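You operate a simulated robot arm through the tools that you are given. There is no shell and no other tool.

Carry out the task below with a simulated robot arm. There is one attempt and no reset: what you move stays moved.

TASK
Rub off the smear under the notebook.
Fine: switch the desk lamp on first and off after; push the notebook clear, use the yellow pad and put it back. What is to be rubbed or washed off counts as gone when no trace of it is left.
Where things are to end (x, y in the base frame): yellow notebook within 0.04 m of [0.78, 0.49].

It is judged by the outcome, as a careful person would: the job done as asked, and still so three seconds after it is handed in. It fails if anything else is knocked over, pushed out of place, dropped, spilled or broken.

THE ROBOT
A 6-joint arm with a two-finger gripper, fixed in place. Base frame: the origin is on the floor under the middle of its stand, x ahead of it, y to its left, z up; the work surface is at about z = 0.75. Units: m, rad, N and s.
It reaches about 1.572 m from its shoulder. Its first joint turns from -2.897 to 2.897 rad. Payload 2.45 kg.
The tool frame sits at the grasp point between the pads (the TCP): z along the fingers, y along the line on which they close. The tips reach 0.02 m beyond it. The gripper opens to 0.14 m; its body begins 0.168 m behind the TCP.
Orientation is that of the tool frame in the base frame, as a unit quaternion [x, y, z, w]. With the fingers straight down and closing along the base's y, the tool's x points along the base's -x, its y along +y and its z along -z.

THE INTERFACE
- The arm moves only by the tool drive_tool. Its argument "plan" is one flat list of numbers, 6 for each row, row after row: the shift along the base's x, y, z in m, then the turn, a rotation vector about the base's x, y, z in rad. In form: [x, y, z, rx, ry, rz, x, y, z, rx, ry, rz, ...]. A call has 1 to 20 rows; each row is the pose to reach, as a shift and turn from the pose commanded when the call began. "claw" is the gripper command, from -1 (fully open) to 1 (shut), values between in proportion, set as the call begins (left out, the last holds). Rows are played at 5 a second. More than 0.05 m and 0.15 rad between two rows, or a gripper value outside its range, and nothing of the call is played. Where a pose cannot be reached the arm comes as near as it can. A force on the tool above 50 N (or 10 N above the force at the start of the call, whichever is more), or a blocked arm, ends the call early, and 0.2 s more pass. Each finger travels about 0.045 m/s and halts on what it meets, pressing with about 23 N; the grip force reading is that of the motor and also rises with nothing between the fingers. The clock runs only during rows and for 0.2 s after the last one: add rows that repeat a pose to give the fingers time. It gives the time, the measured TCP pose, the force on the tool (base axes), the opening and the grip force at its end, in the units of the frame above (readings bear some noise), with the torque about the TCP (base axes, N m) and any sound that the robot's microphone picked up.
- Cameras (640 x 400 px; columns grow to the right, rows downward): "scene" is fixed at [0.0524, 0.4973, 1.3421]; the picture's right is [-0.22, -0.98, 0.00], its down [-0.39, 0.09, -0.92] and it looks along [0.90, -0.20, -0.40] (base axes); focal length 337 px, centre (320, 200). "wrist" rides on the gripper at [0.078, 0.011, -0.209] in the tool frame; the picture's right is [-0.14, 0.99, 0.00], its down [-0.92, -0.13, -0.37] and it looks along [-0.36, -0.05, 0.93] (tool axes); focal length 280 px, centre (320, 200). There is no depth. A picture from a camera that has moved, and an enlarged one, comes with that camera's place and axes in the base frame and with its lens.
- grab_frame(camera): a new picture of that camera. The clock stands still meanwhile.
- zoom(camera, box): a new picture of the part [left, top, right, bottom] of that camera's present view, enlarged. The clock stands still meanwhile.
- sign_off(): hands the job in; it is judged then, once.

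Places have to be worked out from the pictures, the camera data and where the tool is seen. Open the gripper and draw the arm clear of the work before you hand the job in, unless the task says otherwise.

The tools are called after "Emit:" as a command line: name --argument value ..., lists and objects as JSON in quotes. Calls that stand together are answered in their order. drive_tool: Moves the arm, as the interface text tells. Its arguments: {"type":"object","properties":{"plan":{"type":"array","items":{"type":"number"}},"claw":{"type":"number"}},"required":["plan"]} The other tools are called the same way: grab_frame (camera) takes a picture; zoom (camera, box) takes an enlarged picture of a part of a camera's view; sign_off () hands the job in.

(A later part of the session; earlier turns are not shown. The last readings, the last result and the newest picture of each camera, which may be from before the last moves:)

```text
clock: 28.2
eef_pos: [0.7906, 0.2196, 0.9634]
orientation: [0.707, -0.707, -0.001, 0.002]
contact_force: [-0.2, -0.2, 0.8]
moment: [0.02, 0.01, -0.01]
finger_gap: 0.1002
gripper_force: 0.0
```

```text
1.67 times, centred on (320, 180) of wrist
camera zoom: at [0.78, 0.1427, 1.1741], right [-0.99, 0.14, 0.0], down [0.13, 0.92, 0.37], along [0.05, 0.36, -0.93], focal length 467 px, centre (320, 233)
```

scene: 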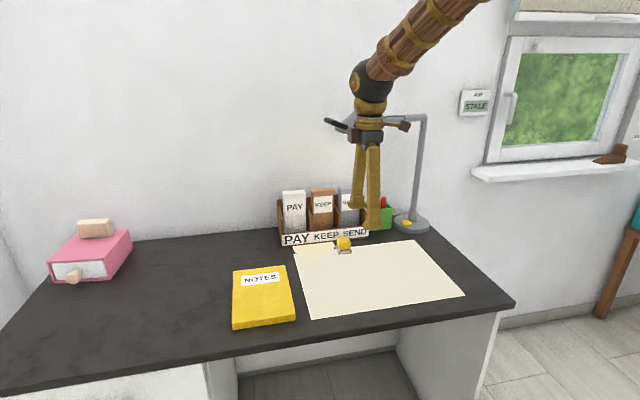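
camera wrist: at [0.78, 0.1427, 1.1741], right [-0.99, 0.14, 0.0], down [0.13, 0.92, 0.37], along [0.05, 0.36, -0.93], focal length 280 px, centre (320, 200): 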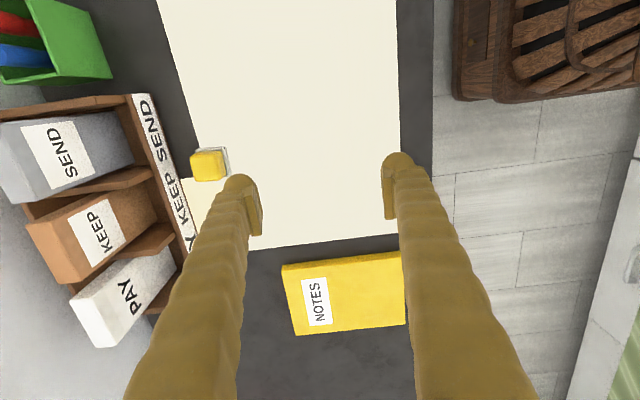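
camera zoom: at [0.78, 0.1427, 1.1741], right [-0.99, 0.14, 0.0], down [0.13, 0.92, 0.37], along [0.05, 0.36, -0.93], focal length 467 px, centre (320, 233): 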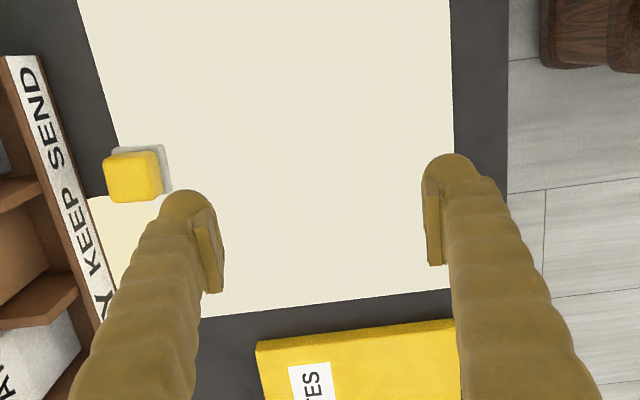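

The notebook now rests at about [0.787, 0.492], which is within tolerance. The smear isn't obvious, so I'll zoom hard on the area the notebook used to cover.

Emit:
zoom --camera "scene" --box '[294, 245, 374, 295]'

Emit:
zoom --camera "scene" --box '[300, 270, 380, 320]'

Emit:
zoom --camera "wrist" --box '[255, 130, 395, 250]'

```text
8.00 times, centred on (334, 270) of scene
camera zoom: at [0.0524, 0.4973, 1.3421], right [-0.22, -0.98, 0.0], down [-0.39, 0.09, -0.92], along [0.9, -0.2, -0.4], focal length 2697 px, centre (208, -360)
```

zoom: 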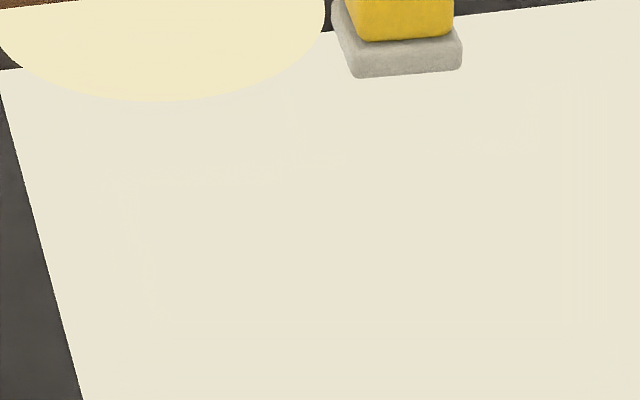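

```text
8.00 times, centred on (340, 295) of scene
camera zoom: at [0.0524, 0.4973, 1.3421], right [-0.22, -0.98, 0.0], down [-0.39, 0.09, -0.92], along [0.9, -0.2, -0.4], focal length 2697 px, centre (160, -560)
```

zoom: 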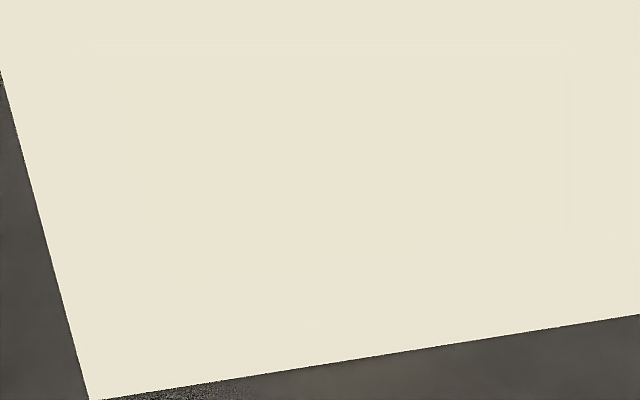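

```text
3.33 times, centred on (325, 190) of wrist
camera zoom: at [0.78, 0.1427, 1.1741], right [-0.99, 0.14, 0.0], down [0.13, 0.92, 0.37], along [0.05, 0.36, -0.93], focal length 935 px, centre (303, 233)
```

zoom: 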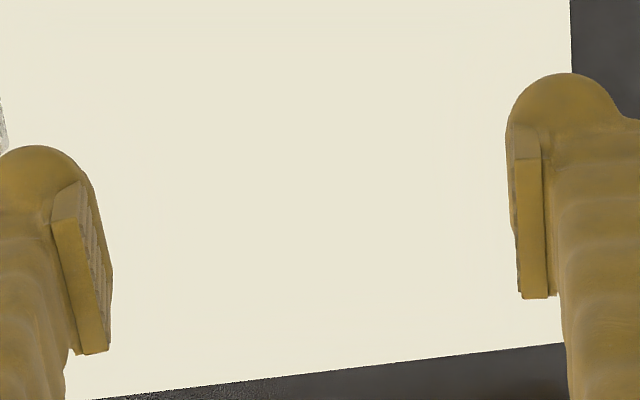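

I can't find any smear in the unlit area; it may only show faintly under strong light. Either way the whole former footprint (x 0.68–0.90, y 0.22–0.39) needs rubbing. I'll turn the hand back to yaw 0 away from the lamp and prepare to fetch the pad at about [0.959, 0.219].

Emit:
drive_tool --plan '[-0.006, 0, 0.002, 0, 0, -0.131, -0.012, 0, 0.004, 0, 0, -0.262, -0.018, 0, 0.006, 0, 0, -0.393, -0.024, 0, 0.008, 0, 0, -0.524, -0.03, 0, 0.01, 0, 0, -0.655, -0.036, 0, 0.012, 0, 0, -0.785, -0.042, 0, 0.014, 0, 0, -0.916, -0.048, 0, 0.016, 0, 0, -1.047, -0.054, 0, 0.018, 0, 0, -1.178, -0.06, 0, 0.02, 0, 0, -1.309, -0.066, 0, 0.02, 0, 0, -1.44, -0.07, 0, 0.02, 0, 0, -1.571, -0.07, 0, 0.02, 0, 0, -1.571]' --claw -0.3

Emit:
grab_frame --camera "wrist"

Emit:
grab_frame --camera "scene"

```text
clock: 31.0
eef_pos: [0.7212, 0.2188, 0.9835]
orientation: [0.0, 1.0, 0.004, -0.001]
contact_force: [0.1, -0.2, -0.6]
moment: [0.02, 0.01, 0.01]
finger_gap: 0.0911
gripper_force: 0.1
```

```text
taken
camera wrist: at [0.6424, 0.2293, 1.193], right [0.14, 0.99, 0.0], down [0.92, -0.13, 0.37], along [0.36, -0.05, -0.93], focal length 280 px, centre (320, 200)
```

wrist: 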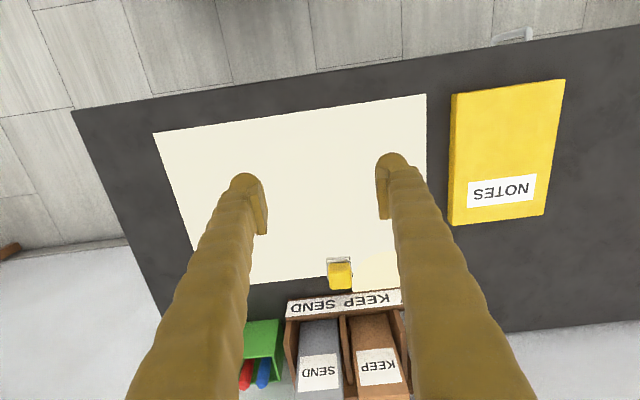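

```text
taken
```

scene: 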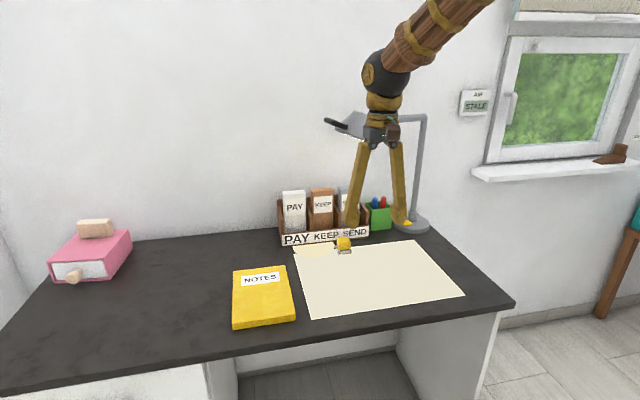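

I'll approach the pad with the hand tilted back 0.3 rad, which keeps the wrist clear of the lamp head above. I'm stopping just short and above to check alignment.

Emit:
drive_tool --plan '[0.04, 0, -0.02, 0, -0.1, 0, 0.08, 0, -0.045, 0, -0.2, 0, 0.12, 0, -0.07, 0, -0.3, 0, 0.16, 0, -0.095, 0, -0.3, 0, 0.195, 0, -0.115, 0, -0.3, 0, 0.22, 0, -0.135, 0, -0.3, 0, 0.22, 0, -0.135, 0, -0.3, 0]'

Emit:
grab_frame --camera "wrist"

Emit:
grab_frame --camera "scene"

Emit:
zoom --camera "scene" --box '[270, 90, 450, 270]'

```text
clock: 32.6
eef_pos: [0.9421, 0.2196, 0.848]
orientation: [-0.001, 0.989, 0.002, 0.149]
contact_force: [-0.4, 0.1, 1.0]
moment: [0.01, -0.01, -0.03]
finger_gap: 0.0909
gripper_force: 0.0
```

```text
taken
camera wrist: at [0.8045, 0.2294, 1.0251], right [0.13, 0.99, 0.04], down [0.77, -0.13, 0.62], along [0.62, -0.05, -0.78], focal length 280 px, centre (320, 200)
```

wrist: 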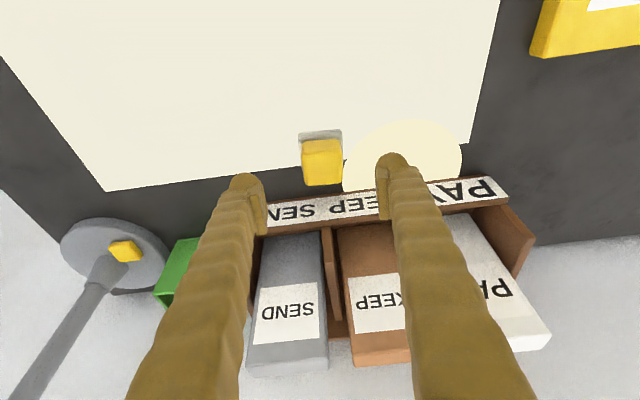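

```text
taken
```

scene: 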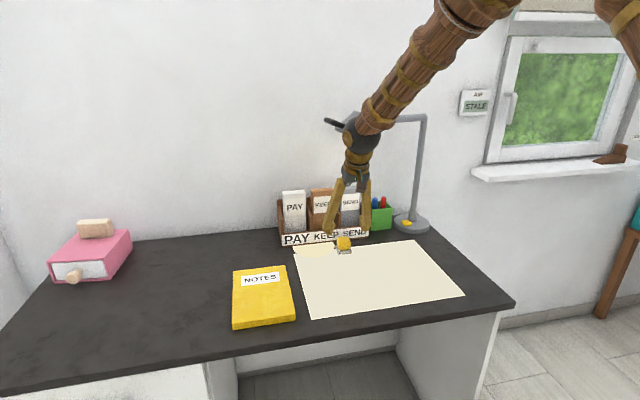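

```text
2.22 times, centred on (360, 180) of scene
camera zoom: at [0.0524, 0.4973, 1.3421], right [-0.22, -0.98, 0.0], down [-0.39, 0.09, -0.92], along [0.9, -0.2, -0.4], focal length 749 px, centre (231, 244)
```

zoom: 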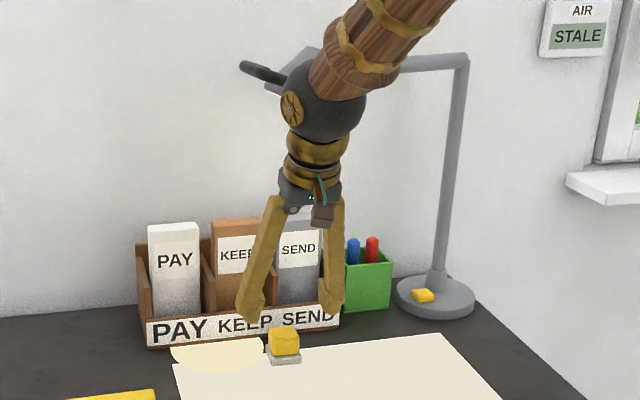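

The pad's centre is at about [0.955, 0.221], with its top near z = 0.785. I'll lower the open fingers around the yellow block.

Emit:
drive_tool --plan '[0.005, 0.001, -0.02, 0, 0, 0, 0.009, 0.0015, -0.04, 0, 0, 0, 0.012, 0.0015, -0.055, 0, 0, 0, 0.013, 0.0015, -0.063, 0, 0, 0, 0.013, 0.0015, -0.063, 0, 0, 0]'

Emit:
zoom --camera "scene" --box '[310, 200, 400, 260]'

Emit:
zoom --camera "wrist" --box '[220, 80, 440, 260]'

```text
clock: 33.8
eef_pos: [0.954, 0.2207, 0.7864]
orientation: [-0.001, 0.989, 0.003, 0.148]
contact_force: [-0.4, 0.0, 0.5]
moment: [0.01, -0.01, -0.01]
finger_gap: 0.0912
gripper_force: 0.1
```

```text
6.67 times, centred on (355, 230) of scene
camera zoom: at [0.0524, 0.4973, 1.3421], right [-0.22, -0.98, 0.0], down [-0.39, 0.09, -0.92], along [0.9, -0.2, -0.4], focal length 2248 px, centre (87, 0)
```

zoom: 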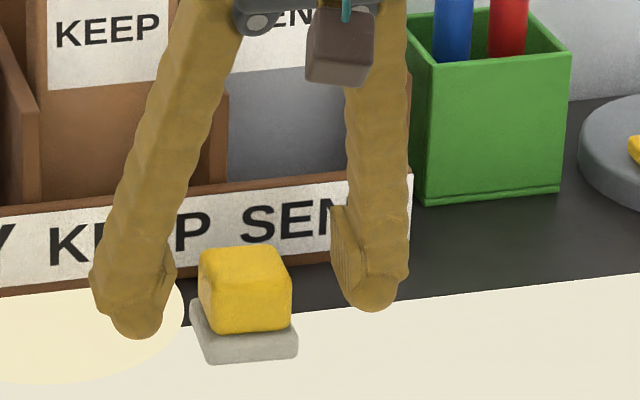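

```text
2.22 times, centred on (330, 170) of wrist
camera zoom: at [0.8174, 0.2306, 0.9631], right [0.13, 0.99, 0.04], down [0.77, -0.13, 0.62], along [0.62, -0.05, -0.78], focal length 623 px, centre (298, 267)
```

zoom: 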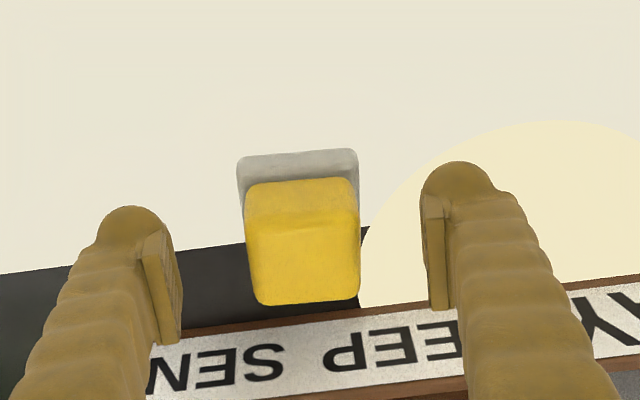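

TCP is about 6 mm short in x and 2 mm off in y relative to the block's centre. I'll nudge to it, drop 3 mm, and close the gripper.

Emit:
drive_tool --plan '[0.003, 0.001, -0.002, 0, 0, 0, 0.006, 0.002, -0.003, 0, 0, 0]'

Emit:
drive_tool --plan '[0, 0, 0, 0, 0, 0, 0, 0, 0, 0, 0, 0, 0, 0, 0, 0, 0, 0, 0, 0, 0, 0, 0, 0, 0, 0, 0, 0, 0, 0]' --claw 1

Emit:
zoom --camera "scene" --box '[310, 200, 400, 260]'

Emit:
zoom --camera "wrist" --box '[220, 80, 440, 260]'

```text
clock: 34.4
eef_pos: [0.9614, 0.2235, 0.7829]
orientation: [-0.001, 0.989, 0.002, 0.149]
contact_force: [0.3, -0.2, -0.4]
moment: [0.02, -0.02, -0.02]
finger_gap: 0.0912
gripper_force: 0.0
```

```text
clock: 35.6
eef_pos: [0.9605, 0.2231, 0.7834]
orientation: [-0.001, 0.989, 0.002, 0.149]
contact_force: [0.5, -1.1, 0.7]
moment: [-0.05, -0.05, -0.05]
finger_gap: 0.0429
gripper_force: 23.1
```

```text
6.67 times, centred on (355, 230) of scene
camera zoom: at [0.0524, 0.4973, 1.3421], right [-0.22, -0.98, 0.0], down [-0.39, 0.09, -0.92], along [0.9, -0.2, -0.4], focal length 2248 px, centre (87, 0)
```

zoom: 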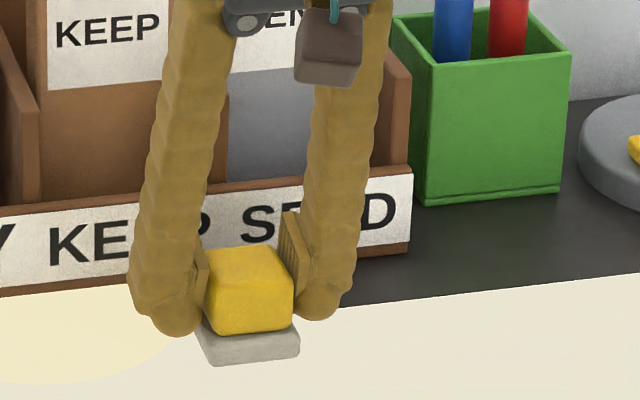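

```text
2.22 times, centred on (330, 170) of wrist
camera zoom: at [0.8236, 0.2332, 0.9602], right [0.13, 0.99, 0.04], down [0.77, -0.13, 0.62], along [0.62, -0.05, -0.78], focal length 623 px, centre (298, 267)
```

zoom: 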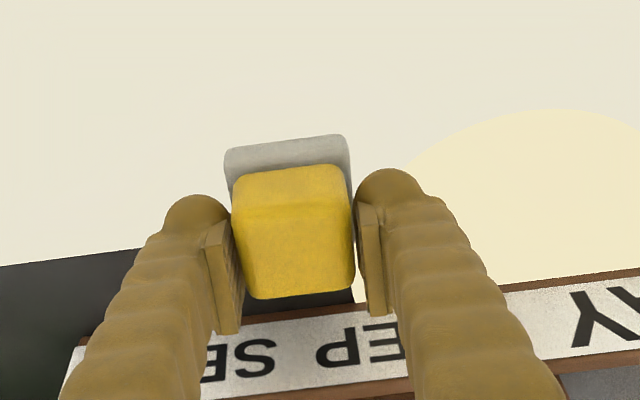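

The pad is gripped (gap 0.043 m), and its put-back pose is TCP about [0.960, 0.223, 0.783]. I'll lift slightly, carry it to the far right corner of the notebook's former place, and set it down gently.

Emit:
drive_tool --plan '[0, 0, 0.01, 0, 0, 0, -0.005, 0, 0.025, 0, 0, 0, -0.035, 0, 0.025, 0, 0, 0, -0.06, 0.005, 0.022, 0, 0, 0, -0.06, 0.005, 0.01, 0, 0, 0, -0.06, 0.005, 0.003, 0, 0, 0, -0.06, 0.005, 0, 0, 0, 0, -0.06, 0.005, 0, 0, 0, 0]'

Emit:
zoom --camera "scene" --box '[280, 200, 440, 300]'

Emit:
grab_frame --camera "wrist"

```text
clock: 37.4
eef_pos: [0.9002, 0.2274, 0.783]
orientation: [-0.001, 0.989, 0.002, 0.149]
contact_force: [-0.6, 0.6, 4.5]
moment: [-0.02, -0.01, -0.03]
finger_gap: 0.043
gripper_force: 22.9
```

```text
4.00 times, centred on (360, 250) of scene
camera zoom: at [0.0524, 0.4973, 1.3421], right [-0.22, -0.98, 0.0], down [-0.39, 0.09, -0.92], along [0.9, -0.2, -0.4], focal length 1348 px, centre (160, 0)
```

zoom: 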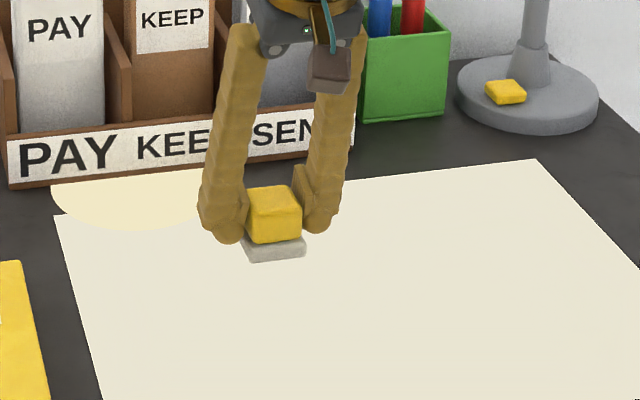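

```text
taken
camera wrist: at [0.7635, 0.2374, 0.9602], right [0.13, 0.99, 0.04], down [0.77, -0.13, 0.62], along [0.62, -0.05, -0.78], focal length 280 px, centre (320, 200)
```

wrist: 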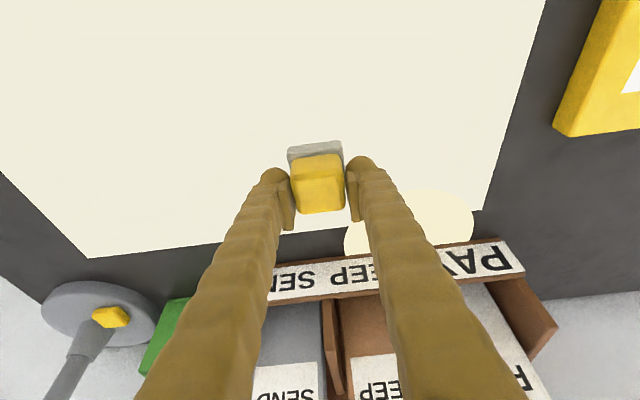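

The pad touches the paper with about 4.5 N. I'll press a little more and make the first three strokes along x (0.90 ↔ 0.70) at y ≈ 0.228, 0.253 and 0.278.

Emit:
drive_tool --plan '[-0.033, 0, -0.002, 0, 0, 0, -0.067, 0, -0.002, 0, 0, 0, -0.1, 0, -0.002, 0, 0, 0, -0.133, 0, -0.002, 0, 0, 0, -0.167, 0, -0.002, 0, 0, 0, -0.2, 0, -0.002, 0, 0, 0, -0.2, 0.025, -0.002, 0, 0, 0, -0.167, 0.025, -0.002, 0, 0, 0, -0.133, 0.025, -0.002, 0, 0, 0, -0.1, 0.025, -0.002, 0, 0, 0, -0.067, 0.025, -0.002, 0, 0, 0, -0.033, 0.025, -0.002, 0, 0, 0, 0, 0.025, -0.002, 0, 0, 0, 0, 0.05, -0.002, 0, 0, 0, -0.033, 0.05, -0.002, 0, 0, 0, -0.067, 0.05, -0.002, 0, 0, 0, -0.1, 0.05, -0.002, 0, 0, 0, -0.133, 0.05, -0.002, 0, 0, 0, -0.167, 0.05, -0.002, 0, 0, 0, -0.2, 0.05, -0.002, 0, 0, 0]'

Emit:
grab_frame --camera "scene"

Emit:
grab_frame --camera "wrist"

```text
clock: 41.6
eef_pos: [0.698, 0.276, 0.7813]
orientation: [0.0, 0.989, 0.002, 0.149]
contact_force: [0.6, 0.8, -0.9]
moment: [0.02, -0.05, -0.03]
finger_gap: 0.0428
gripper_force: 23.5
```

```text
taken
```

scene: 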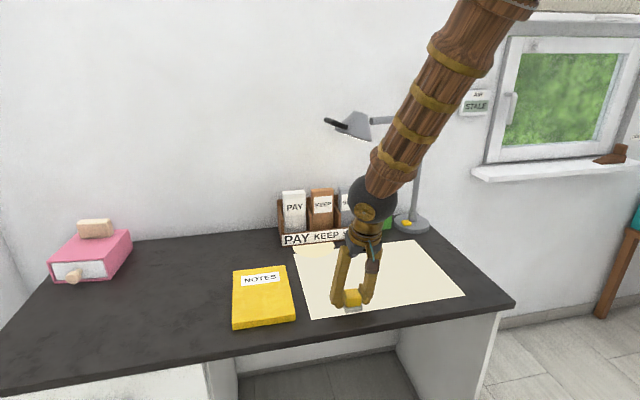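

```text
taken
camera wrist: at [0.5627, 0.2867, 0.9591], right [0.13, 0.99, 0.04], down [0.77, -0.13, 0.62], along [0.62, -0.05, -0.78], focal length 280 px, centre (320, 200)
```

wrist: 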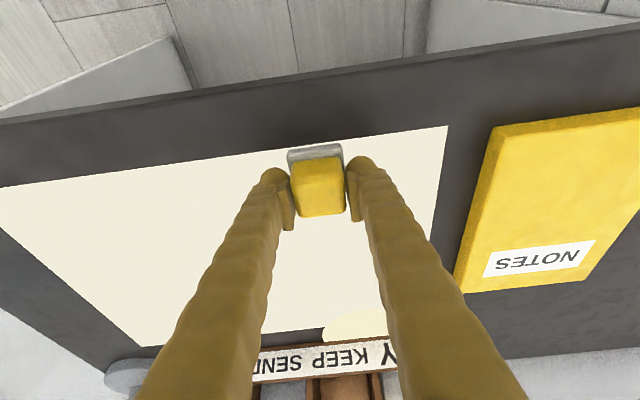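

The force has dropped to about zero, so the pad probably settled up slightly in the grip. I'll lower in small steps until I feel a firm press.

Emit:
drive_tool --plan '[0, 0, -0.001, 0, 0, 0, 0, 0, -0.002, 0, 0, 0, 0, 0, -0.002, 0, 0, 0]'

Emit:
zoom --camera "scene" --box '[310, 250, 400, 320]'

```text
clock: 42.4
eef_pos: [0.7002, 0.2762, 0.7815]
orientation: [-0.001, 0.989, 0.002, 0.149]
contact_force: [-6.6, 0.7, 18.6]
moment: [-0.1, 0.26, -0.02]
finger_gap: 0.043
gripper_force: 23.1
```

```text
5.71 times, centred on (355, 285) of scene
camera zoom: at [0.0524, 0.4973, 1.3421], right [-0.22, -0.98, 0.0], down [-0.39, 0.09, -0.92], along [0.9, -0.2, -0.4], focal length 1926 px, centre (120, -286)
```

zoom: 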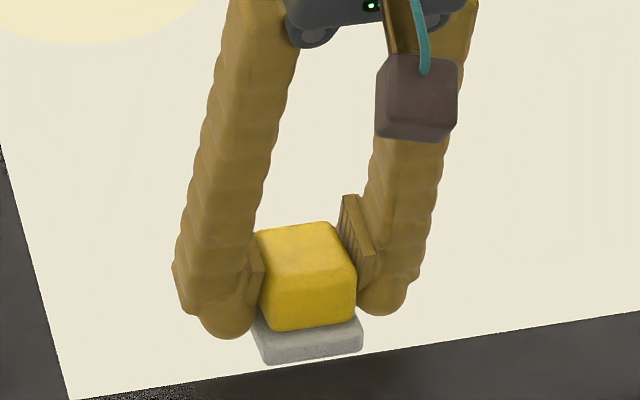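

Pressing is now about 18 N, firmer than needed. I'll ease up 1 mm and continue the strokes at y ≈ 0.303, 0.328 and 0.353.

Emit:
drive_tool --plan '[0, 0.025, 0.001, 0, 0, 0, 0.033, 0.025, 0.001, 0, 0, 0, 0.067, 0.025, 0.001, 0, 0, 0, 0.1, 0.025, 0.001, 0, 0, 0, 0.133, 0.025, 0.001, 0, 0, 0, 0.167, 0.025, 0.001, 0, 0, 0, 0.2, 0.025, 0.001, 0, 0, 0, 0.2, 0.025, 0.001, 0, 0, 0]'

Emit:
drive_tool --plan '[0, 0.025, 0, 0, 0, 0, -0.033, 0.025, 0, 0, 0, 0, -0.067, 0.025, 0, 0, 0, 0, -0.1, 0.025, 0, 0, 0, 0, -0.133, 0.025, 0, 0, 0, 0, -0.167, 0.025, 0, 0, 0, 0, -0.2, 0.025, 0, 0, 0, 0, -0.2, 0.025, 0, 0, 0, 0]'

Emit:
grab_frame --camera "wrist"

Emit:
zoom --camera "scene" --box '[220, 230, 400, 330]'

```text
clock: 44.2
eef_pos: [0.8998, 0.3003, 0.7812]
orientation: [-0.001, 0.989, 0.001, 0.149]
contact_force: [0.0, -1.0, -1.1]
moment: [-0.01, -0.03, 0.01]
finger_gap: 0.0425
gripper_force: 23.1
```

```text
clock: 46.0
eef_pos: [0.7003, 0.3276, 0.7795]
orientation: [-0.001, 0.989, 0.002, 0.149]
contact_force: [9.6, 1.4, 30.1]
moment: [-0.03, 0.08, 0.0]
finger_gap: 0.0429
gripper_force: 23.4
```

```text
taken
camera wrist: at [0.5633, 0.3376, 0.956], right [0.13, 0.99, 0.04], down [0.77, -0.13, 0.62], along [0.62, -0.05, -0.78], focal length 280 px, centre (320, 200)
```

wrist: 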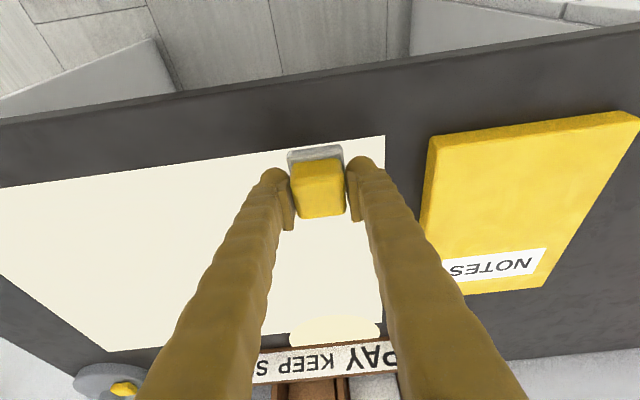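

```text
3.56 times, centred on (310, 280) of scene
camera zoom: at [0.0524, 0.4973, 1.3421], right [-0.22, -0.98, 0.0], down [-0.39, 0.09, -0.92], along [0.9, -0.2, -0.4], focal length 1199 px, centre (356, -84)
```

zoom: 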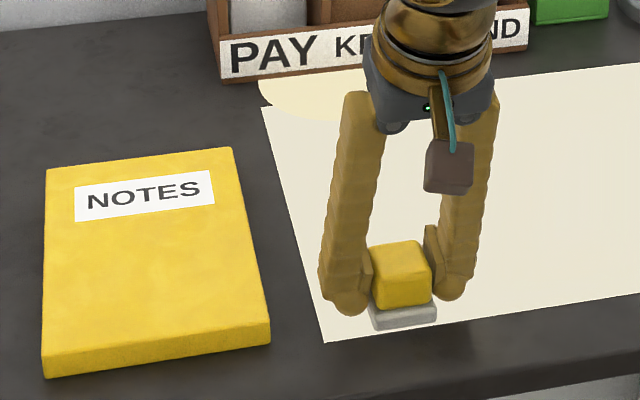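

The force varies along the stroke: about 30 N at the near end and about 0 at the far end for the same height. I'll use shorter strokes and adjust the height from the readings, starting at y ≈ 0.35.

Emit:
drive_tool --plan '[0, 0.012, 0.001, 0, 0, 0, 0, 0.024, 0.001, 0, 0, 0, 0, 0.024, 0.001, 0, 0, 0]'

Emit:
drive_tool --plan '[0.025, 0, 0, 0, 0, 0, 0.05, 0, 0, 0, 0, 0, 0.075, 0, 0, 0, 0, 0, 0.1, 0, 0, 0, 0, 0, 0.1, 0, 0, 0, 0, 0]'

Emit:
drive_tool --plan '[0.025, 0, 0, 0, 0, 0, 0.05, 0, 0, 0, 0, 0, 0.075, 0, 0, 0, 0, 0, 0.1, 0, 0, 0, 0, 0, 0.1, 0, 0, 0, 0, 0]'

```text
clock: 46.8
eef_pos: [0.6992, 0.35, 0.7798]
orientation: [-0.001, 0.989, 0.001, 0.148]
contact_force: [-0.3, -0.1, 0.0]
moment: [-0.02, 0.02, 0.02]
finger_gap: 0.0427
gripper_force: 23.0
```

```text
clock: 48.0
eef_pos: [0.8014, 0.3507, 0.7794]
orientation: [0.0, 0.989, 0.002, 0.148]
contact_force: [0.2, 0.8, 0.6]
moment: [-0.02, 0.01, 0.02]
finger_gap: 0.043
gripper_force: 23.1
```

```text
clock: 49.2
eef_pos: [0.9006, 0.3504, 0.7808]
orientation: [0.0, 0.989, 0.002, 0.148]
contact_force: [0.1, -0.8, -1.0]
moment: [-0.01, 0.0, -0.01]
finger_gap: 0.0426
gripper_force: 23.1
```

Contact is very stiff, since 1 mm changes the force from about 30 N to none. I'll feel for contact again in half-millimetre steps here at x = 0.90.

Emit:
drive_tool --plan '[0, 0, -0.0005, 0, 0, 0, 0, 0, -0.0005, 0, 0, 0]'

Emit:
drive_tool --plan '[0, 0, -0.0005, 0, 0, 0, 0, 0, -0.0005, 0, 0, 0]'

Emit:
drive_tool --plan '[0, 0, -0.0005, 0, 0, 0, 0, 0, -0.0005, 0, 0, 0]'

```text
clock: 49.8
eef_pos: [0.8987, 0.3496, 0.7806]
orientation: [-0.001, 0.989, 0.002, 0.149]
contact_force: [1.0, -0.3, -1.1]
moment: [0.0, -0.02, -0.05]
finger_gap: 0.0425
gripper_force: 22.6
```

```text
clock: 50.4
eef_pos: [0.8985, 0.3508, 0.7808]
orientation: [-0.002, 0.989, 0.003, 0.149]
contact_force: [-0.7, -0.5, -0.5]
moment: [-0.03, -0.01, 0.01]
finger_gap: 0.0427
gripper_force: 22.8
```

```text
clock: 51.0
eef_pos: [0.8995, 0.3506, 0.7794]
orientation: [-0.001, 0.989, 0.002, 0.149]
contact_force: [-0.7, -0.3, -1.3]
moment: [-0.02, -0.02, -0.02]
finger_gap: 0.0429
gripper_force: 23.0
```

There's still no contact at x = 0.90. I'll keep lowering in half-millimetre steps.

Emit:
drive_tool --plan '[0, 0, -0.0005, 0, 0, 0, 0, 0, -0.0005, 0, 0, 0]'

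Emit:
drive_tool --plan '[0, 0, -0.0005, 0, 0, 0, 0, 0, -0.0005, 0, 0, 0]'

Emit:
zoom --camera "scene" --box '[270, 215, 360, 275]'

Emit:
zoom --camera "wrist" --box '[220, 80, 440, 260]'

```text
clock: 51.6
eef_pos: [0.9003, 0.3506, 0.7789]
orientation: [-0.001, 0.989, 0.002, 0.149]
contact_force: [-0.8, -0.2, 4.3]
moment: [-0.11, 0.19, -0.04]
finger_gap: 0.0427
gripper_force: 22.6
```

```text
clock: 52.2
eef_pos: [0.9003, 0.3501, 0.7785]
orientation: [0.0, 0.989, 0.0, 0.149]
contact_force: [-1.9, -8.1, 19.6]
moment: [-0.27, 0.29, 0.05]
finger_gap: 0.0429
gripper_force: 23.5
```

```text
6.67 times, centred on (315, 245) of scene
camera zoom: at [0.0524, 0.4973, 1.3421], right [-0.22, -0.98, 0.0], down [-0.39, 0.09, -0.92], along [0.9, -0.2, -0.4], focal length 2248 px, centre (353, -100)
```

zoom: 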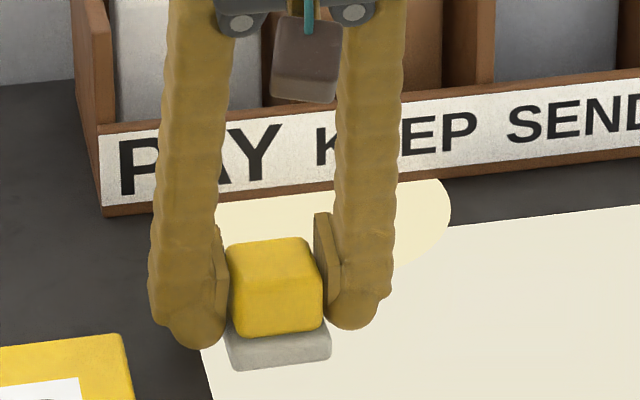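

```text
2.22 times, centred on (330, 170) of wrist
camera zoom: at [0.7637, 0.3614, 0.9557], right [0.13, 0.99, 0.04], down [0.77, -0.13, 0.62], along [0.62, -0.05, -0.78], focal length 623 px, centre (298, 267)
```

zoom: 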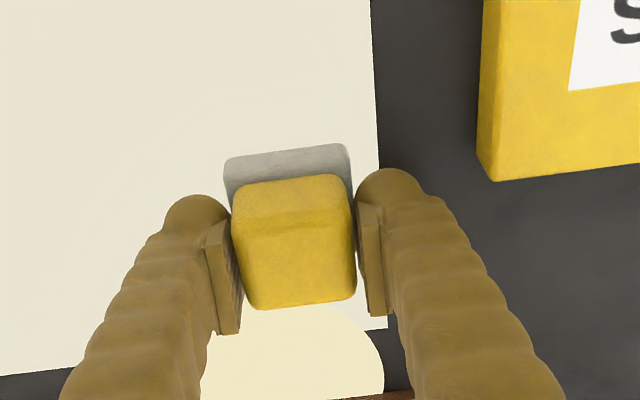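

Firm contact again at about 20 N here. The contact height seems to rise about 1.5 mm toward the near side, so I'll stroke back with a slight slope, reading mid-way and at the end.

Emit:
drive_tool --plan '[-0.025, 0, 0.0001, 0, 0, 0, -0.05, 0, 0.0003, 0, 0, 0, -0.075, 0, 0.0005, 0, 0, 0, -0.1, 0, 0.0007, 0, 0, 0]'

Emit:
drive_tool --plan '[-0.025, 0, 0.0002, 0, 0, 0, -0.05, 0, 0.0004, 0, 0, 0, -0.075, 0, 0.0006, 0, 0, 0, -0.1, 0, 0.0008, 0, 0, 0]'

```text
clock: 53.2
eef_pos: [0.7996, 0.3514, 0.7781]
orientation: [-0.001, 0.989, 0.002, 0.149]
contact_force: [13.2, 2.2, 29.2]
moment: [-0.05, 0.04, 0.03]
finger_gap: 0.043
gripper_force: 22.9
```

```text
clock: 54.2
eef_pos: [0.6985, 0.3502, 0.7782]
orientation: [-0.001, 0.989, 0.001, 0.148]
contact_force: [0.5, 0.2, 0.0]
moment: [0.0, -0.02, -0.01]
finger_gap: 0.0433
gripper_force: 22.8
```

The pad creeps up in the grip when pressed hard, so the force relaxes along a stroke. I'll aim for a steadier moderate press, lowering slightly as I stroke. First I'll find contact again here.

Emit:
drive_tool --plan '[0, 0, -0.0005, 0, 0, 0, 0, 0, -0.001, 0, 0, 0]'

Emit:
drive_tool --plan '[0, 0, -0.0003, 0, 0, 0, 0, 0, -0.0005, 0, 0, 0]'

```text
clock: 54.8
eef_pos: [0.7006, 0.3501, 0.7777]
orientation: [-0.001, 0.989, 0.002, 0.149]
contact_force: [0.0, 0.5, -0.6]
moment: [0.01, 0.01, -0.01]
finger_gap: 0.0432
gripper_force: 22.7
```

```text
clock: 55.4
eef_pos: [0.6991, 0.351, 0.7777]
orientation: [-0.001, 0.989, 0.002, 0.149]
contact_force: [1.1, -0.5, 3.3]
moment: [-0.11, 0.05, 0.02]
finger_gap: 0.0428
gripper_force: 23.4
```

Contact is found at about 3 N. I'll stroke +x with a slight extra press and read the force mid-way and at the end.

Emit:
drive_tool --plan '[0.025, 0, -0.0003, 0, 0, 0, 0.05, 0, -0.0004, 0, 0, 0, 0.075, 0, -0.0004, 0, 0, 0, 0.1, 0, -0.0005, 0, 0, 0]'

Emit:
drive_tool --plan '[0.025, 0, -0.0001, 0, 0, 0, 0.05, 0, -0.0002, 0, 0, 0, 0.075, 0, -0.0002, 0, 0, 0, 0.1, 0, -0.0003, 0, 0, 0]'

```text
clock: 56.4
eef_pos: [0.8008, 0.3492, 0.7776]
orientation: [0.0, 0.989, 0.002, 0.149]
contact_force: [-0.3, 0.6, 0.1]
moment: [-0.02, 0.03, -0.05]
finger_gap: 0.0431
gripper_force: 23.0
```

```text
clock: 57.4
eef_pos: [0.899, 0.3511, 0.7782]
orientation: [-0.002, 0.989, 0.002, 0.148]
contact_force: [-0.6, 0.0, -1.0]
moment: [0.01, 0.0, 0.03]
finger_gap: 0.0426
gripper_force: 23.4
```

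Force fades again during the stroke as the pad creeps. I'll look closely at how the fingers sit relative to the pad's grey base.

Emit:
zoom --camera "scene" --box '[285, 230, 345, 270]'

Emit:
zoom --camera "wrist" --box '[260, 120, 380, 240]'

```text
10.00 times, centred on (315, 250) of scene
camera zoom: at [0.0524, 0.4973, 1.3421], right [-0.22, -0.98, 0.0], down [-0.39, 0.09, -0.92], along [0.9, -0.2, -0.4], focal length 3371 px, centre (370, -300)
```

zoom: 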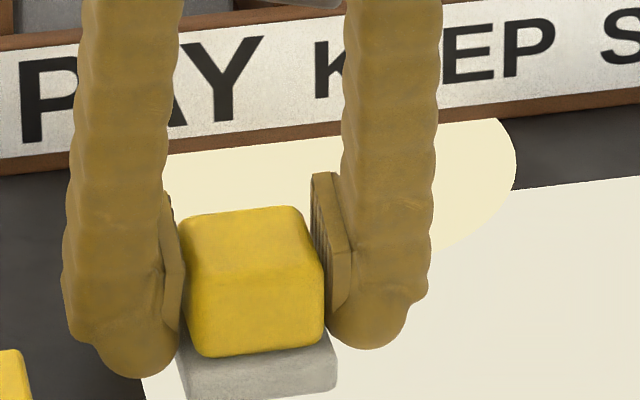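

```text
3.33 times, centred on (320, 180) of wrist
camera zoom: at [0.7626, 0.3615, 0.9553], right [0.13, 0.99, 0.04], down [0.77, -0.13, 0.62], along [0.62, -0.05, -0.78], focal length 935 px, centre (320, 267)
```

zoom: 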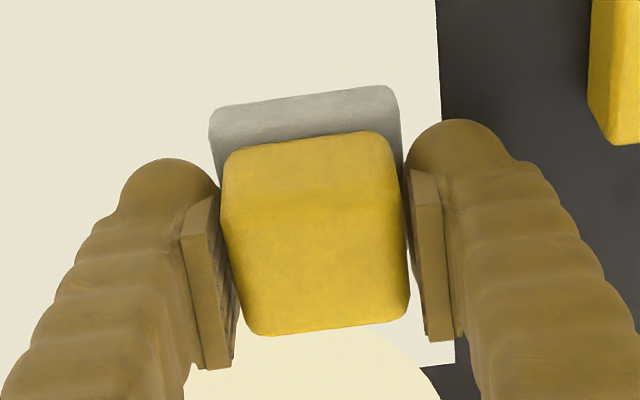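

Friction along x loads the grip sideways. Strokes along y push straight through the finger plates, so they should hold better. I'll move away from the notebook, set the pad down, and re-grip it a few millimetres higher to reset the creep.

Emit:
drive_tool --plan '[0, -0.02, -0.0003, 0, 0, 0, 0, -0.04, -0.0005, 0, 0, 0, 0, -0.06, -0.0005, 0, 0, 0, 0, -0.08, -0.0005, 0, 0, 0]'

Emit:
drive_tool --plan '[0, 0, -0.0003, 0, 0, 0, 0, 0, -0.0006, 0, 0, 0]'

```text
clock: 58.4
eef_pos: [0.8998, 0.2707, 0.7782]
orientation: [-0.002, 0.989, 0.002, 0.149]
contact_force: [0.5, 0.6, 9.5]
moment: [-0.1, 0.15, -0.02]
finger_gap: 0.043
gripper_force: 23.0
```

```text
clock: 59.0
eef_pos: [0.9003, 0.2711, 0.7768]
orientation: [-0.001, 0.989, 0.002, 0.15]
contact_force: [-6.3, 0.4, 29.2]
moment: [-0.1, 0.38, -0.02]
finger_gap: 0.0428
gripper_force: 22.9
```

The y-stroke held its force at about 10 N. Now I'll unload, open slightly, rise 6 mm and re-grip.

Emit:
drive_tool --plan '[0, 0, 0.0008, 0, 0, 0, 0, 0, 0.0008, 0, 0, 0]'

Emit:
drive_tool --plan '[0, 0, 0, 0, 0, 0, 0, 0, 0, 0, 0, 0, 0, 0, 0.003, 0, 0, 0, 0, 0, 0.006, 0, 0, 0, 0, 0, 0.006, 0, 0, 0]' --claw 0.15

Emit:
zoom --camera "wrist" --box '[220, 80, 440, 260]'

Emit:
zoom --camera "scene" --box '[300, 220, 390, 280]'

```text
clock: 59.6
eef_pos: [0.8993, 0.2708, 0.7771]
orientation: [-0.002, 0.989, 0.002, 0.149]
contact_force: [7.6, 0.9, 20.3]
moment: [-0.03, -0.07, 0.01]
finger_gap: 0.0429
gripper_force: 23.2
```

```text
clock: 60.8
eef_pos: [0.8987, 0.2705, 0.7837]
orientation: [-0.001, 0.989, 0.0, 0.148]
contact_force: [0.3, 0.9, 0.0]
moment: [0.0, 0.04, -0.01]
finger_gap: 0.0596
gripper_force: 0.2
```

```text
2.22 times, centred on (330, 170) of wrist
camera zoom: at [0.7631, 0.281, 0.9603], right [0.13, 0.99, 0.04], down [0.77, -0.13, 0.62], along [0.62, -0.05, -0.78], focal length 623 px, centre (298, 267)
```

zoom: 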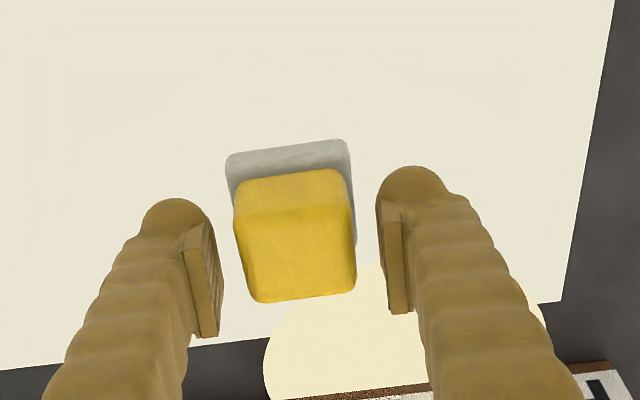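

```text
6.67 times, centred on (345, 250) of scene
camera zoom: at [0.0524, 0.4973, 1.3421], right [-0.22, -0.98, 0.0], down [-0.39, 0.09, -0.92], along [0.9, -0.2, -0.4], focal length 2248 px, centre (153, -133)
```

zoom: 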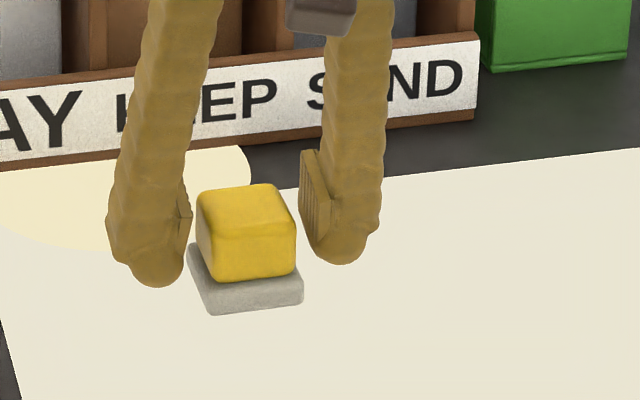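

The pad is sitting flat and centred. I'll close on it again.

Emit:
drive_tool --plan '[0, 0, 0, 0, 0, 0, 0, 0, 0, 0, 0, 0, 0, 0, 0, 0, 0, 0, 0, 0, 0, 0, 0, 0]' --claw 1

Emit:
drive_tool --plan '[0, 0, -0.0003, 0, 0, 0, 0, 0, -0.0005, 0, 0, 0]'

```text
clock: 61.8
eef_pos: [0.8996, 0.2709, 0.7836]
orientation: [-0.001, 0.989, 0.001, 0.148]
contact_force: [-1.0, 0.6, 1.6]
moment: [-0.02, -0.03, 0.0]
finger_gap: 0.0429
gripper_force: 23.0
```

```text
clock: 62.4
eef_pos: [0.9003, 0.2708, 0.7826]
orientation: [-0.002, 0.989, 0.002, 0.148]
contact_force: [-6.1, 2.9, 15.5]
moment: [0.0, 0.26, 0.01]
finger_gap: 0.0426
gripper_force: 23.3
```

Contact is 15 N. Now I'll do y-strokes, starting at x = 0.90 and 0.875.

Emit:
drive_tool --plan '[0, -0.021, 0, 0, 0, 0, 0, -0.043, 0, 0, 0, 0, 0, -0.016, 0, 0, 0, 0, 0, 0.011, 0, 0, 0, 0, 0, 0.038, 0, 0, 0, 0, 0, 0.065, 0, 0, 0, 0, 0, 0.091, 0, 0, 0, 0]'

Emit:
drive_tool --plan '[-0.025, 0, 0, 0, 0, 0, -0.025, -0.027, 0, 0, 0, 0, -0.025, -0.054, 0, 0, 0, 0, -0.025, -0.081, 0, 0, 0, 0, -0.025, -0.108, 0, 0, 0, 0, -0.025, -0.134, 0, 0, 0, 0]'

```text
clock: 64.0
eef_pos: [0.8977, 0.3634, 0.7829]
orientation: [0.001, 0.989, 0.001, 0.149]
contact_force: [-1.6, -2.1, 11.8]
moment: [-0.04, -0.04, 0.02]
finger_gap: 0.0431
gripper_force: 23.2
```

```text
clock: 65.4
eef_pos: [0.8772, 0.2279, 0.7826]
orientation: [-0.001, 0.989, 0.002, 0.15]
contact_force: [1.6, 12.9, 32.5]
moment: [0.23, 0.02, -0.08]
finger_gap: 0.0427
gripper_force: 22.3
```

That's better: 12–32 N maintained through the y-strokes. I'll ease 0.5 mm and continue at x ≈ 0.85 and 0.825.

Emit:
drive_tool --plan '[-0.025, 0, 0.0005, 0, 0, 0, -0.025, 0.027, 0.0005, 0, 0, 0, -0.025, 0.054, 0.0005, 0, 0, 0, -0.025, 0.081, 0.0005, 0, 0, 0, -0.025, 0.108, 0.0005, 0, 0, 0, -0.025, 0.134, 0.0005, 0, 0, 0]'

Emit:
drive_tool --plan '[-0.025, 0, 0.0002, 0, 0, 0, -0.025, -0.027, 0.0002, 0, 0, 0, -0.025, -0.054, 0.0002, 0, 0, 0, -0.025, -0.081, 0.0002, 0, 0, 0, -0.025, -0.108, 0.0002, 0, 0, 0, -0.025, -0.134, 0.0002, 0, 0, 0]'

```text
clock: 66.8
eef_pos: [0.8493, 0.363, 0.783]
orientation: [0.0, 0.989, 0.002, 0.148]
contact_force: [-0.9, 0.3, -0.9]
moment: [-0.01, -0.03, 0.02]
finger_gap: 0.0426
gripper_force: 22.7
```

```text
clock: 68.2
eef_pos: [0.8252, 0.2268, 0.7823]
orientation: [-0.002, 0.989, 0.002, 0.149]
contact_force: [0.0, -0.6, -0.3]
moment: [0.02, 0.03, -0.02]
finger_gap: 0.0428
gripper_force: 23.6
```

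Contact was lost on those two strokes. I'll lower until I feel it again, then repeat them.

Emit:
drive_tool --plan '[0, 0, -0.0003, 0, 0, 0, 0, 0, -0.0006, 0, 0, 0]'

Emit:
drive_tool --plan '[0, 0, -0.0003, 0, 0, 0, 0, 0, -0.0003, 0, 0, 0]'

```text
clock: 68.8
eef_pos: [0.8246, 0.2278, 0.783]
orientation: [-0.001, 0.989, 0.001, 0.149]
contact_force: [0.7, 0.6, 0.2]
moment: [0.0, 0.04, 0.01]
finger_gap: 0.0429
gripper_force: 23.1
```

```text
clock: 69.4
eef_pos: [0.8251, 0.2266, 0.7819]
orientation: [-0.001, 0.989, 0.002, 0.148]
contact_force: [0.2, -1.2, -0.2]
moment: [-0.01, -0.01, -0.02]
finger_gap: 0.0426
gripper_force: 22.4
```

Still no contact, so I'll lower further.

Emit:
drive_tool --plan '[0, 0, -0.0003, 0, 0, 0, 0, 0, -0.0005, 0, 0, 0]'

Emit:
drive_tool --plan '[0, 0, -0.0003, 0, 0, 0, 0, 0, -0.0005, 0, 0, 0]'

```text
clock: 70.0
eef_pos: [0.8234, 0.2273, 0.7812]
orientation: [-0.001, 0.989, 0.002, 0.149]
contact_force: [-3.1, -1.1, 4.7]
moment: [-0.12, 0.1, -0.07]
finger_gap: 0.0427
gripper_force: 22.9
```

```text
clock: 70.6
eef_pos: [0.8241, 0.2283, 0.7819]
orientation: [0.0, 0.989, 0.002, 0.148]
contact_force: [-3.6, -3.2, 15.4]
moment: [-0.15, 0.13, 0.02]
finger_gap: 0.0429
gripper_force: 22.6
```

It's at 15 N now. I'll stroke at x = 0.825, then back at x = 0.85.

Emit:
drive_tool --plan '[0, 0.027, 0, 0, 0, 0, 0, 0.054, 0, 0, 0, 0, 0, 0.081, 0, 0, 0, 0, 0, 0.108, 0, 0, 0, 0, 0, 0.134, 0, 0, 0, 0]'

Emit:
drive_tool --plan '[0.025, 0, 0, 0, 0, 0, 0.025, -0.027, 0, 0, 0, 0, 0.025, -0.054, 0, 0, 0, 0, 0.025, -0.081, 0, 0, 0, 0, 0.025, -0.108, 0, 0, 0, 0, 0.025, -0.134, 0, 0, 0, 0]'

```text
clock: 71.8
eef_pos: [0.8247, 0.3601, 0.7825]
orientation: [0.0, 0.989, 0.002, 0.149]
contact_force: [-0.7, -4.2, 11.3]
moment: [-0.09, 0.03, 0.01]
finger_gap: 0.0428
gripper_force: 23.2
```

```text
clock: 73.2
eef_pos: [0.8489, 0.226, 0.7823]
orientation: [0.0, 0.989, 0.002, 0.148]
contact_force: [0.7, -0.8, 4.5]
moment: [-0.06, 0.04, 0.03]
finger_gap: 0.0429
gripper_force: 23.6
```

Both strokes stayed in contact. I'll continue at x ≈ 0.80 and 0.775.

Emit:
drive_tool --plan '[-0.025, 0, 0, 0, 0, 0, -0.05, 0, 0, 0, 0, 0, -0.05, 0.027, 0, 0, 0, 0, -0.05, 0.054, 0, 0, 0, 0, -0.05, 0.081, -0.0001, 0, 0, 0, -0.05, 0.108, -0.0001, 0, 0, 0, -0.05, 0.136, -0.0001, 0, 0, 0]'

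Emit:
drive_tool --plan '[-0.025, 0, 0, 0, 0, 0, -0.025, -0.027, 0, 0, 0, 0, -0.025, -0.054, 0, 0, 0, 0, -0.025, -0.081, 0, 0, 0, 0, -0.025, -0.108, 0, 0, 0, 0, -0.025, -0.134, 0, 0, 0, 0]'

```text
clock: 74.8
eef_pos: [0.8005, 0.3659, 0.7822]
orientation: [0.0, 0.989, 0.001, 0.148]
contact_force: [-0.6, -0.1, 4.0]
moment: [-0.04, 0.01, 0.04]
finger_gap: 0.0429
gripper_force: 23.0
```

```text
clock: 76.2
eef_pos: [0.7755, 0.2298, 0.7827]
orientation: [-0.001, 0.989, 0.002, 0.148]
contact_force: [0.2, -0.4, -0.5]
moment: [0.02, 0.02, -0.03]
finger_gap: 0.0429
gripper_force: 23.5
```

Contact faded at the end of the second stroke. I'll lower 0.5 mm and redo x = 0.775, then x = 0.75.

Emit:
drive_tool --plan '[0, 0, -0.0003, 0, 0, 0, 0, 0, -0.0005, 0, 0, 0]'

Emit:
drive_tool --plan '[0, 0.027, 0, 0, 0, 0, 0, 0.054, 0, 0, 0, 0, 0, 0.081, 0, 0, 0, 0, 0, 0.108, 0, 0, 0, 0, 0, 0.132, 0, 0, 0, 0]'

Emit:
drive_tool --plan '[-0.025, 0, 0, 0, 0, 0, -0.025, -0.027, 0, 0, 0, 0, -0.025, -0.054, 0, 0, 0, 0, -0.025, -0.081, 0, 0, 0, 0, -0.025, -0.108, 0, 0, 0, 0, -0.025, -0.134, 0, 0, 0, 0]'

```text
clock: 76.8
eef_pos: [0.7747, 0.2294, 0.7828]
orientation: [-0.002, 0.989, 0.002, 0.15]
contact_force: [0.1, -0.3, 1.2]
moment: [-0.01, -0.03, -0.01]
finger_gap: 0.0427
gripper_force: 23.6
```

```text
clock: 78.0
eef_pos: [0.7754, 0.3628, 0.7814]
orientation: [0.0, 0.989, 0.002, 0.148]
contact_force: [0.0, -10.2, 22.8]
moment: [-0.22, 0.06, 0.08]
finger_gap: 0.0427
gripper_force: 22.4
```

```text
clock: 79.4
eef_pos: [0.7485, 0.2251, 0.7801]
orientation: [0.0, 0.989, 0.001, 0.148]
contact_force: [-0.1, 2.6, 14.2]
moment: [-0.03, -0.17, 0.01]
finger_gap: 0.0425
gripper_force: 22.8
```

Firm contact on both (23 N and 14 N). I'll continue at x ≈ 0.725 and 0.70.

Emit:
drive_tool --plan '[-0.025, 0.002, 0, 0, 0, 0, -0.025, 0.029, 0, 0, 0, 0, -0.025, 0.056, 0, 0, 0, 0, -0.025, 0.083, 0, 0, 0, 0, -0.025, 0.11, 0, 0, 0, 0, -0.025, 0.136, 0, 0, 0, 0]'

Emit:
drive_tool --plan '[-0.025, 0, -0.0001, 0, 0, 0, -0.025, -0.027, -0.0001, 0, 0, 0, -0.025, -0.054, -0.0001, 0, 0, 0, -0.025, -0.081, -0.0002, 0, 0, 0, -0.025, -0.108, -0.0002, 0, 0, 0, -0.025, -0.134, -0.0002, 0, 0, 0]'

Emit:
grab_frame --camera "scene"

Emit:
grab_frame --camera "wrist"

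```text
clock: 80.8
eef_pos: [0.7238, 0.3638, 0.7814]
orientation: [-0.001, 0.989, 0.0, 0.147]
contact_force: [0.2, -3.8, 9.1]
moment: [-0.05, -0.1, -0.04]
finger_gap: 0.0426
gripper_force: 23.1
```

```text
clock: 82.2
eef_pos: [0.6999, 0.2274, 0.7801]
orientation: [-0.001, 0.989, 0.001, 0.148]
contact_force: [1.1, 0.6, 6.3]
moment: [-0.12, -0.07, -0.05]
finger_gap: 0.0428
gripper_force: 23.2
```

```text
taken
```

scene: 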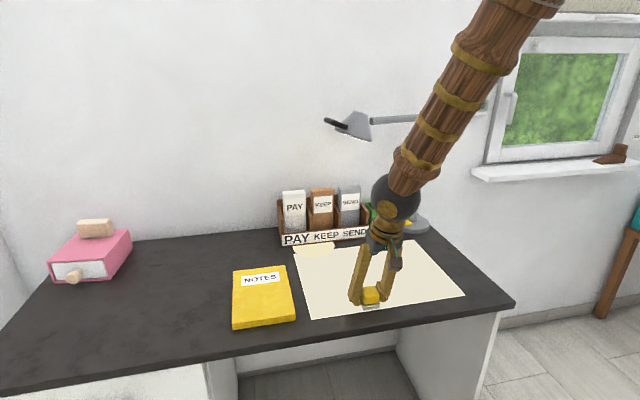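

```text
taken
camera wrist: at [0.5631, 0.2394, 0.9577], right [0.13, 0.99, 0.04], down [0.77, -0.13, 0.62], along [0.62, -0.05, -0.78], focal length 280 px, centre (320, 200)
```

wrist: 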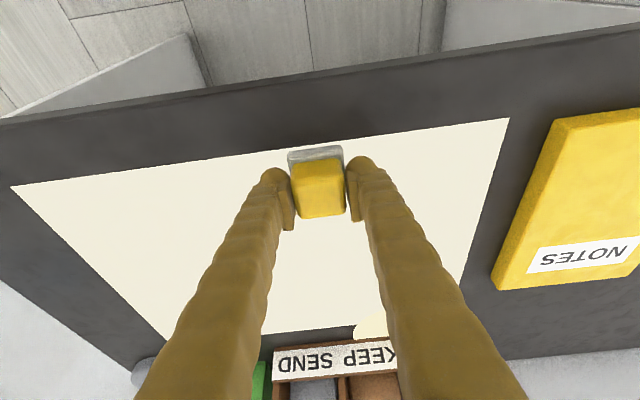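

The first full pass with contact is done. I'll make a second pass back across the area in the same way, offset between the earlier lines, to be thorough.

Emit:
drive_tool --plan '[0.012, 0, -0.0002, 0, 0, 0, 0.012, 0.027, -0.0002, 0, 0, 0, 0.012, 0.054, -0.0002, 0, 0, 0, 0.012, 0.081, -0.0002, 0, 0, 0, 0.012, 0.108, -0.0002, 0, 0, 0, 0.012, 0.134, -0.0002, 0, 0, 0, 0.036, 0.134, -0.0004, 0, 0, 0, 0.036, 0.107, -0.0004, 0, 0, 0, 0.036, 0.08, -0.0004, 0, 0, 0, 0.036, 0.053, -0.0004, 0, 0, 0, 0.036, 0.026, -0.0004, 0, 0, 0, 0.036, 0, -0.0004, 0, 0, 0]'

Emit:
drive_tool --plan '[0.024, 0, -0.0003, 0, 0, 0, 0.024, 0.027, -0.0003, 0, 0, 0, 0.024, 0.054, -0.0003, 0, 0, 0, 0.024, 0.081, -0.0003, 0, 0, 0, 0.024, 0.108, -0.0003, 0, 0, 0, 0.024, 0.134, -0.0003, 0, 0, 0]'

```text
clock: 84.8
eef_pos: [0.7365, 0.2307, 0.7794]
orientation: [-0.001, 0.989, 0.002, 0.15]
contact_force: [0.6, 6.4, 14.9]
moment: [0.03, 0.15, -0.01]
finger_gap: 0.0429
gripper_force: 23.5
```

```text
clock: 86.2
eef_pos: [0.7591, 0.3634, 0.7792]
orientation: [-0.001, 0.989, 0.002, 0.148]
contact_force: [0.6, -0.1, -0.9]
moment: [0.01, -0.01, 0.06]
finger_gap: 0.0429
gripper_force: 22.8
```

I'll lower a touch more and continue at x ≈ 0.76 and 0.785.

Emit:
drive_tool --plan '[0, 0, -0.0006, 0, 0, 0, 0, -0.027, -0.0007, 0, 0, 0, 0, -0.054, -0.0007, 0, 0, 0, 0, -0.081, -0.0007, 0, 0, 0, 0, -0.108, -0.0007, 0, 0, 0, 0, -0.134, -0.0007, 0, 0, 0]'

Emit:
drive_tool --plan '[0.025, 0, -0.0004, 0, 0, 0, 0.025, 0.027, -0.0004, 0, 0, 0, 0.025, 0.054, -0.0004, 0, 0, 0, 0.025, 0.081, -0.0004, 0, 0, 0, 0.025, 0.108, -0.0004, 0, 0, 0, 0.025, 0.134, -0.0004, 0, 0, 0]'

```text
clock: 87.6
eef_pos: [0.7594, 0.2295, 0.7802]
orientation: [-0.001, 0.989, 0.001, 0.149]
contact_force: [0.0, -0.3, -0.6]
moment: [0.0, -0.02, -0.02]
finger_gap: 0.043
gripper_force: 22.3
```

```text
clock: 89.0
eef_pos: [0.7845, 0.3639, 0.7803]
orientation: [0.0, 0.989, 0.001, 0.149]
contact_force: [0.8, -3.1, 11.3]
moment: [-0.15, 0.0, 0.01]
finger_gap: 0.0433
gripper_force: 22.9
```

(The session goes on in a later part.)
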